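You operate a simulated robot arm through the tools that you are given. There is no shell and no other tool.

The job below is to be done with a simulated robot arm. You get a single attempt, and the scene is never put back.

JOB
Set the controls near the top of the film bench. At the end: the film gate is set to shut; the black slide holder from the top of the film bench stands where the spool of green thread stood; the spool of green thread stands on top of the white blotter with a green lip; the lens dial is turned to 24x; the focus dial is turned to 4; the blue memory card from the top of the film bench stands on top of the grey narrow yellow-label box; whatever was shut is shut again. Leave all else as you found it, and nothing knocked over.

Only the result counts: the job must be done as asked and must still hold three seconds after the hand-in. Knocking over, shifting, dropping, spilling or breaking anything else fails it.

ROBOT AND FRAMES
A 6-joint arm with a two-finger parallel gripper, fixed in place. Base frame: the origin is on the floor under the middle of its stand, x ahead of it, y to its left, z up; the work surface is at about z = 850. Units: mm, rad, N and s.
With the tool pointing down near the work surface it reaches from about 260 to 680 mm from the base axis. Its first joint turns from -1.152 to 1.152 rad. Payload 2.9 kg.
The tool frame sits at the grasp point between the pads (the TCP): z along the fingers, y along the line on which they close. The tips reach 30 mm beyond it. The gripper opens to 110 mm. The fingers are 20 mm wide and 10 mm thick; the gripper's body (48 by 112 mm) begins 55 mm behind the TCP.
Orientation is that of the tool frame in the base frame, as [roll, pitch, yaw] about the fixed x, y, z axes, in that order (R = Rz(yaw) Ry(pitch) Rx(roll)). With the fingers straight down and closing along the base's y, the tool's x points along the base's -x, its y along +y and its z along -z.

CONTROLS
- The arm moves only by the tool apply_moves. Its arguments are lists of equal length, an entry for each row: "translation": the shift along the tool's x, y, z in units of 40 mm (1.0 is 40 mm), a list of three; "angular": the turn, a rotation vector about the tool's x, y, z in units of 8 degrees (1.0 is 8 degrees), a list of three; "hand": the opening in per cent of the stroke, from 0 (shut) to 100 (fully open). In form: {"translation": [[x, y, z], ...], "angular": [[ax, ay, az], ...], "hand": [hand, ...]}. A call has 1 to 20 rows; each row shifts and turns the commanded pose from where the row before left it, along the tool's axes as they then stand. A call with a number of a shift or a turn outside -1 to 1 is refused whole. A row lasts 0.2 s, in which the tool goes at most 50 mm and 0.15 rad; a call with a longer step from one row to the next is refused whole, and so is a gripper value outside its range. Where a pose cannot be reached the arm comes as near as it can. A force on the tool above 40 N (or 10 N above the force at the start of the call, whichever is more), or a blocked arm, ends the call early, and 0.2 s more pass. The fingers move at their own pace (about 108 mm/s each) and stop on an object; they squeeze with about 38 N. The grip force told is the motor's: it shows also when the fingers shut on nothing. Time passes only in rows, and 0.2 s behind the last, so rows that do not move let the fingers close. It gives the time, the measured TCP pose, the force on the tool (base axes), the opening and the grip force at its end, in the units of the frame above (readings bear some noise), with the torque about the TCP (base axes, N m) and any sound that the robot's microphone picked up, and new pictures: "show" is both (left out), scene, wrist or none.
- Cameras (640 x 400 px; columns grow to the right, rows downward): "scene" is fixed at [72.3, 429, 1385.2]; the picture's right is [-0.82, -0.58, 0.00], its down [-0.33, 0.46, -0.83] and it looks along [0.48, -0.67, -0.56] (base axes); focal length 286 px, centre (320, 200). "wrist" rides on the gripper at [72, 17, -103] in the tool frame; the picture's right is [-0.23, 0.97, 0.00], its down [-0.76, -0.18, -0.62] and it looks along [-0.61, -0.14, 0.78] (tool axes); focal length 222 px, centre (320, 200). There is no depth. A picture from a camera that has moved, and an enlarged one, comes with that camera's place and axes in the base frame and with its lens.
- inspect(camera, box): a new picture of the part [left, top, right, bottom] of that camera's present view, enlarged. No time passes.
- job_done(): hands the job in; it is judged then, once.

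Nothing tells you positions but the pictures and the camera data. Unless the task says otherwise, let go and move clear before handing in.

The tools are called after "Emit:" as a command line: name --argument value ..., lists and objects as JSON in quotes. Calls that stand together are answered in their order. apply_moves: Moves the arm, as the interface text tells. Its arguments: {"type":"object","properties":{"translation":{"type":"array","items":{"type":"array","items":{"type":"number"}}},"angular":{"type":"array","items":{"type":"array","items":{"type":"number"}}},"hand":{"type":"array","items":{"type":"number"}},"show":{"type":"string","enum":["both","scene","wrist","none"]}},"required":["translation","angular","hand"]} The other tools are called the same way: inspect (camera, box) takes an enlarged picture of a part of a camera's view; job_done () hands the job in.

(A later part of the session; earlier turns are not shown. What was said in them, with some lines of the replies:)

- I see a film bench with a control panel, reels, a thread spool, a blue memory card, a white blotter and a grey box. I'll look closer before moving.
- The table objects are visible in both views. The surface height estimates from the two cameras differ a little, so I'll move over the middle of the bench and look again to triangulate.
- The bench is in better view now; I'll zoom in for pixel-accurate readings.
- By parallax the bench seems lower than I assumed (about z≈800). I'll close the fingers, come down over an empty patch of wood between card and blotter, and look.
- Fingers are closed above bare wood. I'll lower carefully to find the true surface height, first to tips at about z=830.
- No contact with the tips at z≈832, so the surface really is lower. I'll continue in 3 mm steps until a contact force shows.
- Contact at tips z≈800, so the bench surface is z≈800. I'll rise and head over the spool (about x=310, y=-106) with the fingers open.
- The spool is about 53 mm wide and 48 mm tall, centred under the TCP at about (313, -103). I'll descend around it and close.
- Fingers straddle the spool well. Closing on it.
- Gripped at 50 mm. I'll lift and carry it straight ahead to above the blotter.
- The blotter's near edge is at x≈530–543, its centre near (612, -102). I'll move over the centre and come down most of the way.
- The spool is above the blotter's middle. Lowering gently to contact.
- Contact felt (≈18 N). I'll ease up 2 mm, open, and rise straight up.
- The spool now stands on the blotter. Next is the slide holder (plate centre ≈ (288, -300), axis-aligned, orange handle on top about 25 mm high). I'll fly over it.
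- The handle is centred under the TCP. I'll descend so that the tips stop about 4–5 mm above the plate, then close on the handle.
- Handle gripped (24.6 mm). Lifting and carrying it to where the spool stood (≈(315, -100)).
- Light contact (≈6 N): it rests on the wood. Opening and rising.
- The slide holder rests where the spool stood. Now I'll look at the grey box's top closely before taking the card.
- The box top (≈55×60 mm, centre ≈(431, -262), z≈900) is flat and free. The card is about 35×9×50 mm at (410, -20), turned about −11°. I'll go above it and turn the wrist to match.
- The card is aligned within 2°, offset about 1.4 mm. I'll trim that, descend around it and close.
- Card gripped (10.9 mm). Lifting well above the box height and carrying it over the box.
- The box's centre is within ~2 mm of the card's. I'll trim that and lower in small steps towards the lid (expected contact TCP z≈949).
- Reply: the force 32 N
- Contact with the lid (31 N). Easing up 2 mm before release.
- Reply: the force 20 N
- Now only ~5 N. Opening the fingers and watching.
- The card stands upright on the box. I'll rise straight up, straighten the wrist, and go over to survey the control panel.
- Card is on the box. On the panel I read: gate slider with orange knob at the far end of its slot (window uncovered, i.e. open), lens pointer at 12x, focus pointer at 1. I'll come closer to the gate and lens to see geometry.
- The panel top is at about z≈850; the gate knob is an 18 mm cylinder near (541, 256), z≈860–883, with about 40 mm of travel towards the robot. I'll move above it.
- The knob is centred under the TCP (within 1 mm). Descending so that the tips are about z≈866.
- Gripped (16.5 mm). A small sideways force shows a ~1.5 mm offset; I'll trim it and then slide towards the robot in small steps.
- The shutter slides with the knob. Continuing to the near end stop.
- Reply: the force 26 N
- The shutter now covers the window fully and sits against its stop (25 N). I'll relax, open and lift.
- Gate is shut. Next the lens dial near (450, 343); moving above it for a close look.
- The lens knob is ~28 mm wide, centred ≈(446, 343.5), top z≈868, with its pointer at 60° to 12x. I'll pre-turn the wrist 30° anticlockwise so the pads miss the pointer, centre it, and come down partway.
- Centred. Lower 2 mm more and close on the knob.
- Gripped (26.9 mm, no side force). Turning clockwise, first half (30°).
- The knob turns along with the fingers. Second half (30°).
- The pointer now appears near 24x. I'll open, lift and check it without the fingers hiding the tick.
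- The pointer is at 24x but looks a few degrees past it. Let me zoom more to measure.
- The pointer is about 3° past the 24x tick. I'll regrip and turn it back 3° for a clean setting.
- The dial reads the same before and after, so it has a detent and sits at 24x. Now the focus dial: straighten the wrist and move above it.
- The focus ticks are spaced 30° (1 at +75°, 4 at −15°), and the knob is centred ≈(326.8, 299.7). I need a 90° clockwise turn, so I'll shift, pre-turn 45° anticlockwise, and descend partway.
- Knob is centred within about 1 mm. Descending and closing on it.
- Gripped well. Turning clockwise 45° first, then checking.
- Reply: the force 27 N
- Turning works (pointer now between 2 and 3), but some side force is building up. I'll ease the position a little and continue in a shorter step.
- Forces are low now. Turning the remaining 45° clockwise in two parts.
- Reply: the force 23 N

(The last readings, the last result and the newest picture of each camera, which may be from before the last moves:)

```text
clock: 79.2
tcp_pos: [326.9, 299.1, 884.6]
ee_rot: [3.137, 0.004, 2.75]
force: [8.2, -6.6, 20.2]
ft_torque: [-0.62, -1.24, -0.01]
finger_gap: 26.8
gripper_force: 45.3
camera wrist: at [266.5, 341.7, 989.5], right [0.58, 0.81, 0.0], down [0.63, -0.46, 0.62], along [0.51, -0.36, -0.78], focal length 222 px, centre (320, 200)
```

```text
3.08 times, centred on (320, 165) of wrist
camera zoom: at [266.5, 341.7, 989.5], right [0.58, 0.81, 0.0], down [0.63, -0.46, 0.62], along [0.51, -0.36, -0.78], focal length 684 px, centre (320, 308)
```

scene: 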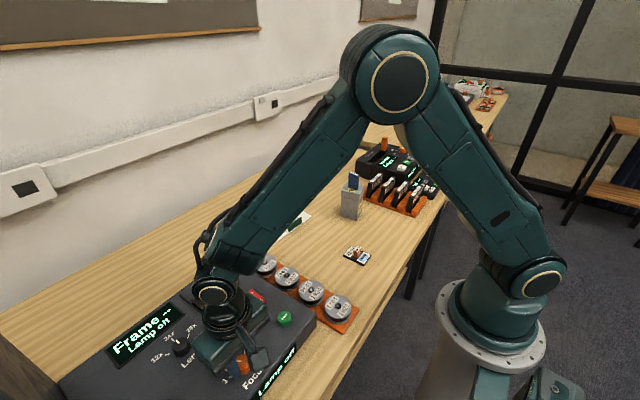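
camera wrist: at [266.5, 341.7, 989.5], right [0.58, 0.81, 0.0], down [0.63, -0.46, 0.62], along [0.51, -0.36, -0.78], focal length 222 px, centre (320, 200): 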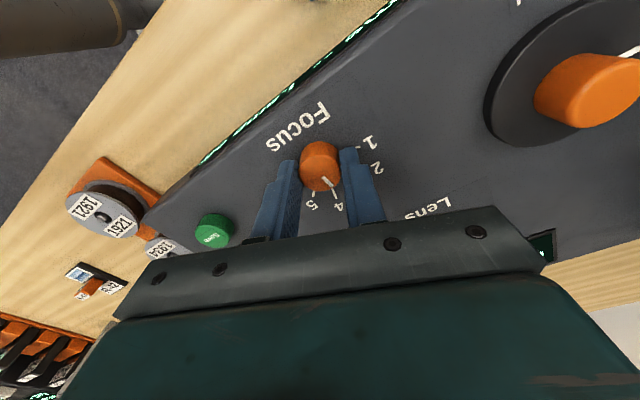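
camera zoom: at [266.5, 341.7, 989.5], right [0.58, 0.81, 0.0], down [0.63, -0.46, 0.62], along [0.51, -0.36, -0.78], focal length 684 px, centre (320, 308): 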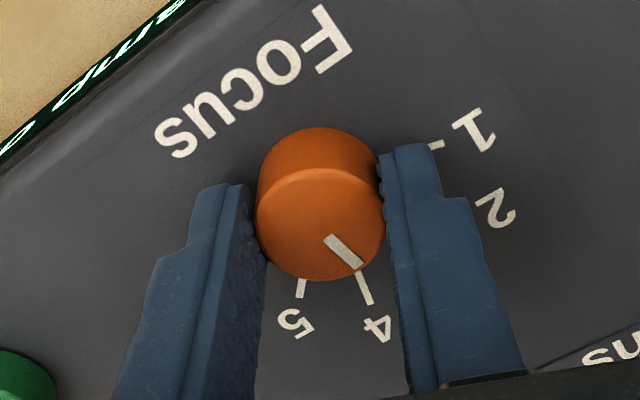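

Emit:
apply_moves --translation '[[0, 0, -0.025], [0, 0, 0], [0, 0, 0], [0, 0, 0], [0, 0, 0]]' --angular '[[0, 0, 0.7], [0, 0, 0.7], [0, 0, 0.7], [0, 0, 0.7], [0, 0, 0]]' --hand '[15, 15, 15, 15, 15]' --show "wrist"

Emit:
inspect --camera "wrist" --box '[240, 100, 400, 230]'

```text
clock: 80.4
tcp_pos: [328.4, 300.1, 884.9]
ee_rot: [3.141, 0.002, 2.359]
force: [22.5, 2.1, -6.4]
ft_torque: [-0.19, -0.74, 0.0]
finger_gap: 27.2
gripper_force: 45.1
camera wrist: at [287.8, 361.8, 989.6], right [0.85, 0.53, 0.0], down [0.41, -0.66, 0.62], along [0.33, -0.53, -0.78], focal length 222 px, centre (320, 200)
```

wrist: 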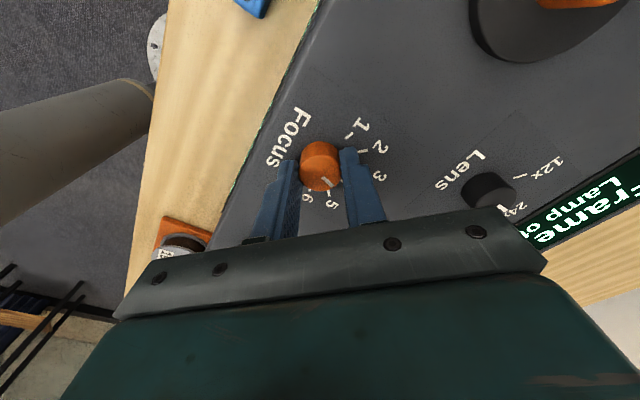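

```text
3.08 times, centred on (320, 165) of wrist
camera zoom: at [287.8, 361.8, 989.6], right [0.85, 0.53, 0.0], down [0.41, -0.66, 0.62], along [0.33, -0.53, -0.78], focal length 684 px, centre (320, 308)
```

zoom: 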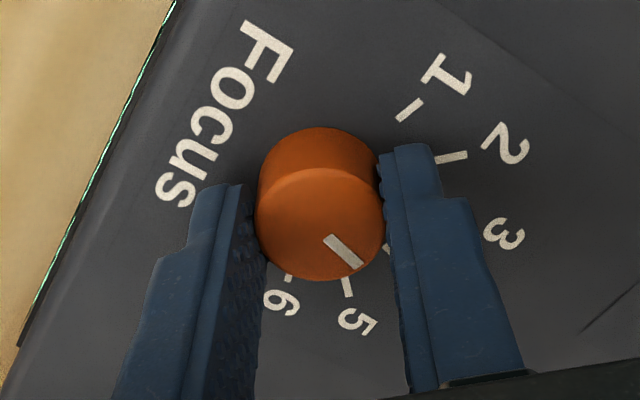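

The picture matches the starting geometry with 4 in place of 1. I'll relieve the side force, release, lift and check.

Emit:
apply_moves --translation '[[-0.026, 0.026, 0], [0, 0, 0], [0, 0, 0], [0, 0, 0], [0, 0, -0.5], [0, 0, -0.9], [0, 0, -0.6], [0, 0, 0]]' --angular '[[0, 0, 0], [0, 0, 0], [0, 0, 0], [0, 0, 0], [0, 0, 0], [0, 0, 0], [0, 0, 0], [0, 0, 0]]' --hand '[15, 35, 60, 60, 60, 60, 60, 60]'

Emit:
inspect --camera "wrist" --box '[260, 70, 380, 170]'

Emit:
inspect --camera "scene" --box '[200, 330, 290, 400]'

```text
clock: 82.2
tcp_pos: [327.5, 300.4, 966.0]
ee_rot: [3.141, 0.0, 2.363]
force: [-0.8, -0.5, -1.2]
ft_torque: [0.0, 0.0, 0.01]
finger_gap: 66.0
gripper_force: 0.1
camera wrist: at [288.0, 362.0, 1069.7], right [0.85, 0.53, 0.0], down [0.42, -0.66, 0.62], along [0.33, -0.53, -0.78], focal length 222 px, centre (320, 200)
```

scene: 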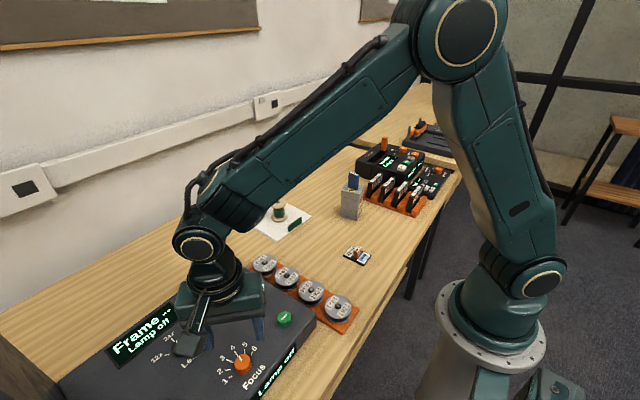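
wrist: 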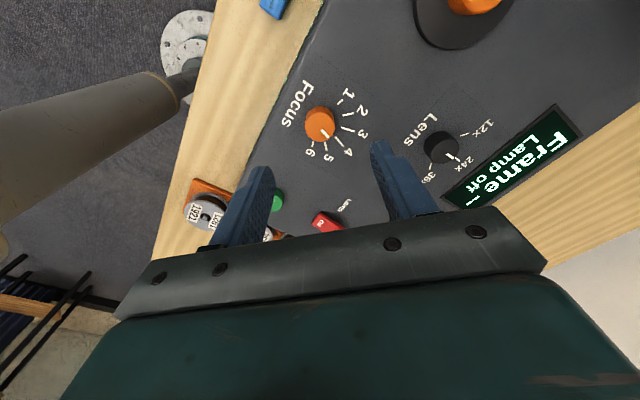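

```text
4.00 times, centred on (320, 120) of wrist
camera zoom: at [288.0, 362.0, 1069.7], right [0.85, 0.53, 0.0], down [0.42, -0.66, 0.62], along [0.33, -0.53, -0.78], focal length 888 px, centre (320, 520)
```

zoom: 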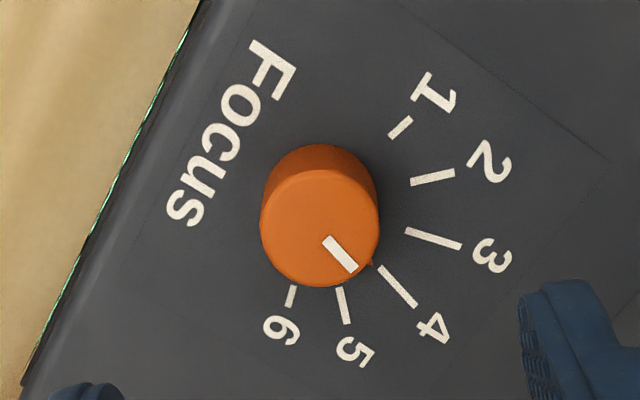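

```text
5.71 times, centred on (245, 365) of scene
camera zoom: at [72.3, 429.0, 1385.2], right [-0.82, -0.58, 0.0], down [-0.33, 0.46, -0.83], along [0.48, -0.67, -0.56], focal length 1634 px, centre (749, -743)
```

zoom: 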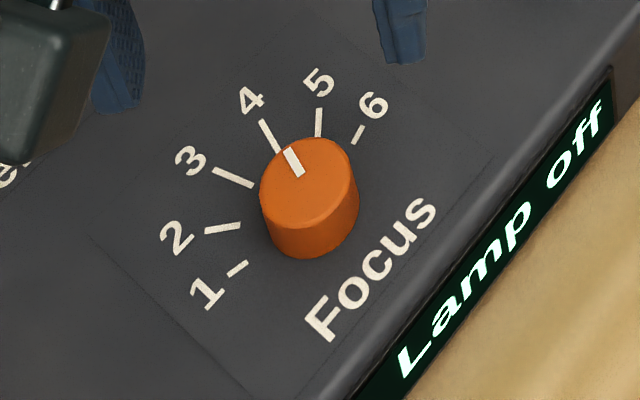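

Focus points exactly to 4. I'll rise clear of the bench, straighten the wrist and check everything.

Emit:
apply_moves --translation '[[0, 0, -0.9], [0, 0, -0.9], [0, 0, -0.9], [0, 0, -0.9], [0, 0, 0], [0, 0, 0], [0, 0, 0], [0, 0, 0], [0, 0, 0], [0, 0, 0], [0, 0, 0]]' --angular '[[0, 0, 0], [0, 0, 0], [0, 0, 0], [0, 0, 0], [0, 0, -0.93], [0, 0, -0.93], [0, 0, -0.93], [0, 0, -0.93], [0, 0, -0.93], [0, 0, -0.93], [0, 0, 0]]' --hand '[60, 60, 60, 60, 60, 60, 60, 60, 60, 60, 60]'

Emit:
inspect --camera "scene" --box '[230, 160, 440, 290]'

Emit:
inspect --camera "scene" --box '[60, 240, 360, 400]'

Emit:
inspect --camera "scene" --box '[400, 70, 520, 160]'

```text
clock: 84.6
tcp_pos: [328.9, 300.4, 1110.4]
ee_rot: [3.141, 0.0, -3.139]
force: [0.0, 0.6, -0.4]
ft_torque: [-0.04, -0.01, -0.01]
finger_gap: 65.8
gripper_force: 0.0
camera wrist: at [255.2, 315.9, 1213.7], right [0.22, 0.97, 0.0], down [0.76, -0.18, 0.62], along [0.61, -0.14, -0.78], focal length 222 px, centre (320, 200)
```

scene: 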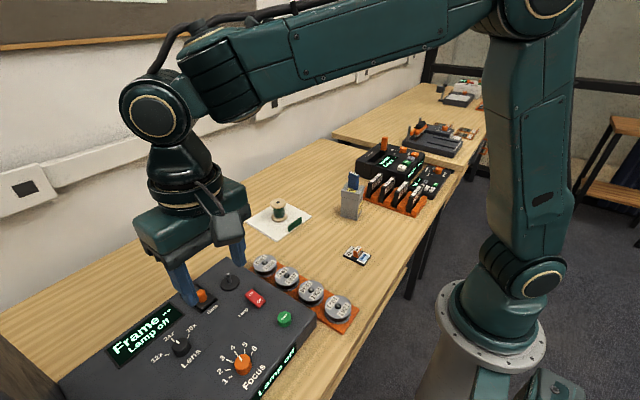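
wrist: 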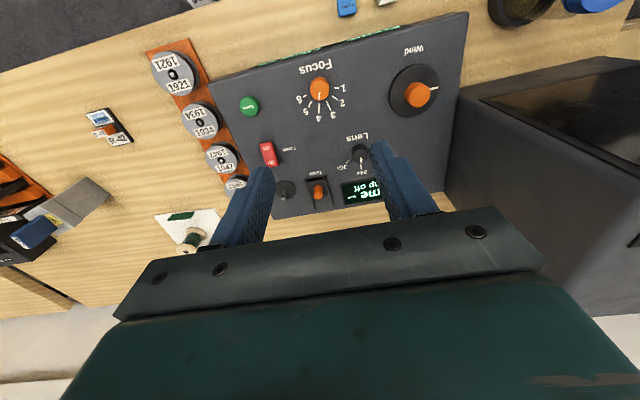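

```text
3.05 times, centred on (335, 225) of scene
camera zoom: at [72.3, 429.0, 1385.2], right [-0.82, -0.58, 0.0], down [-0.33, 0.46, -0.83], along [0.48, -0.67, -0.56], focal length 871 px, centre (274, 124)
```

zoom: 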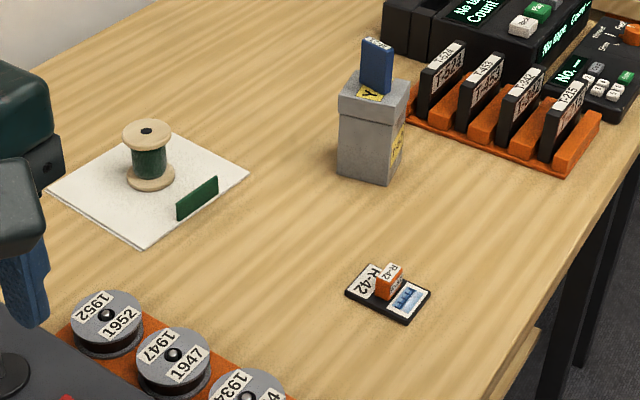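

```text
2.13 times, centred on (210, 320) of scene
camera zoom: at [72.3, 429.0, 1385.2], right [-0.82, -0.58, 0.0], down [-0.33, 0.46, -0.83], along [0.48, -0.67, -0.56], focal length 610 px, centre (555, -56)
```

zoom: 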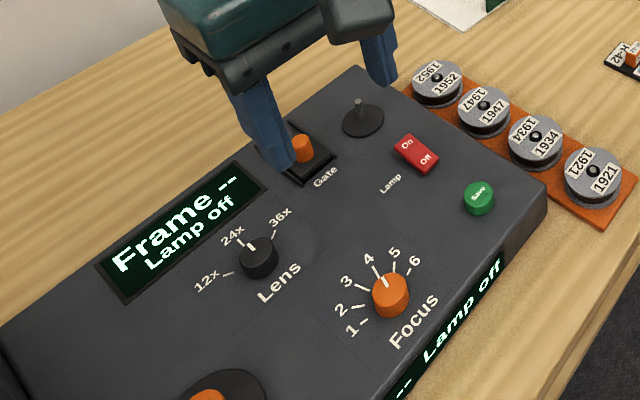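

```text
4.44 times, centred on (460, 115) of scene
camera zoom: at [72.3, 429.0, 1385.2], right [-0.82, -0.58, 0.0], down [-0.33, 0.46, -0.83], along [0.48, -0.67, -0.56], focal length 1271 px, centre (-302, 578)
```

zoom: 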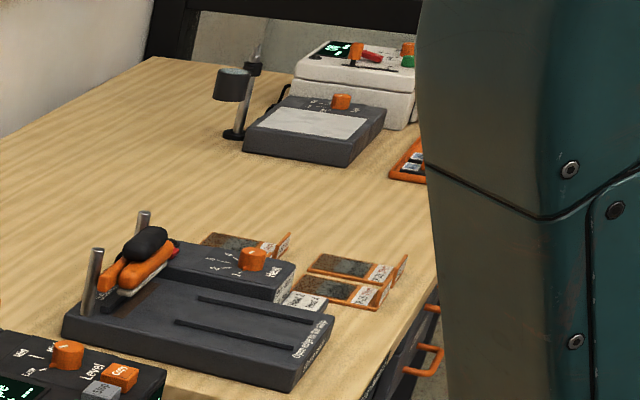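

Everything checks out in the last pictures:
- **Film gate:** the shutter covers the window and sits against its stop.
- **Lens dial:** it points to 24x.
- **Focus dial:** it points to 4.
- **Spool of green thread:** it stands on the white blotter with the green lip.
- **Slide holder:** it is where the spool stood, within about 6 mm.
- **Blue memory card:** it stands upright on the grey box.

Nothing else has moved, and the arm is clear of the bench. I'm handing in.

Emit:
job_done

```text
The job is handed in.
```

I handed the job in. In the last pictures every item was set as asked and the arm was clear of the bench; no verdict came back with the hand-in.

- **Film gate:** shut. The shutter covers the window and rests against its end stop.
- **Lens dial:** at 24x. It has a click position there and settled into it.
- **Focus dial:** at 4.
- **Spool of green thread:** standing near the middle of the white blotter with the green lip.
- **Black slide holder:** where the spool stood. By my measurements it is about 6 mm off the spool's original centre.
- **Blue memory card:** standing upright near the centre of the grey yellow-label box's lid.

I opened nothing that had been shut. Comparing pictures from before and after, the blotter, the box, the reels and the panel had not moved, and nothing was knocked over.
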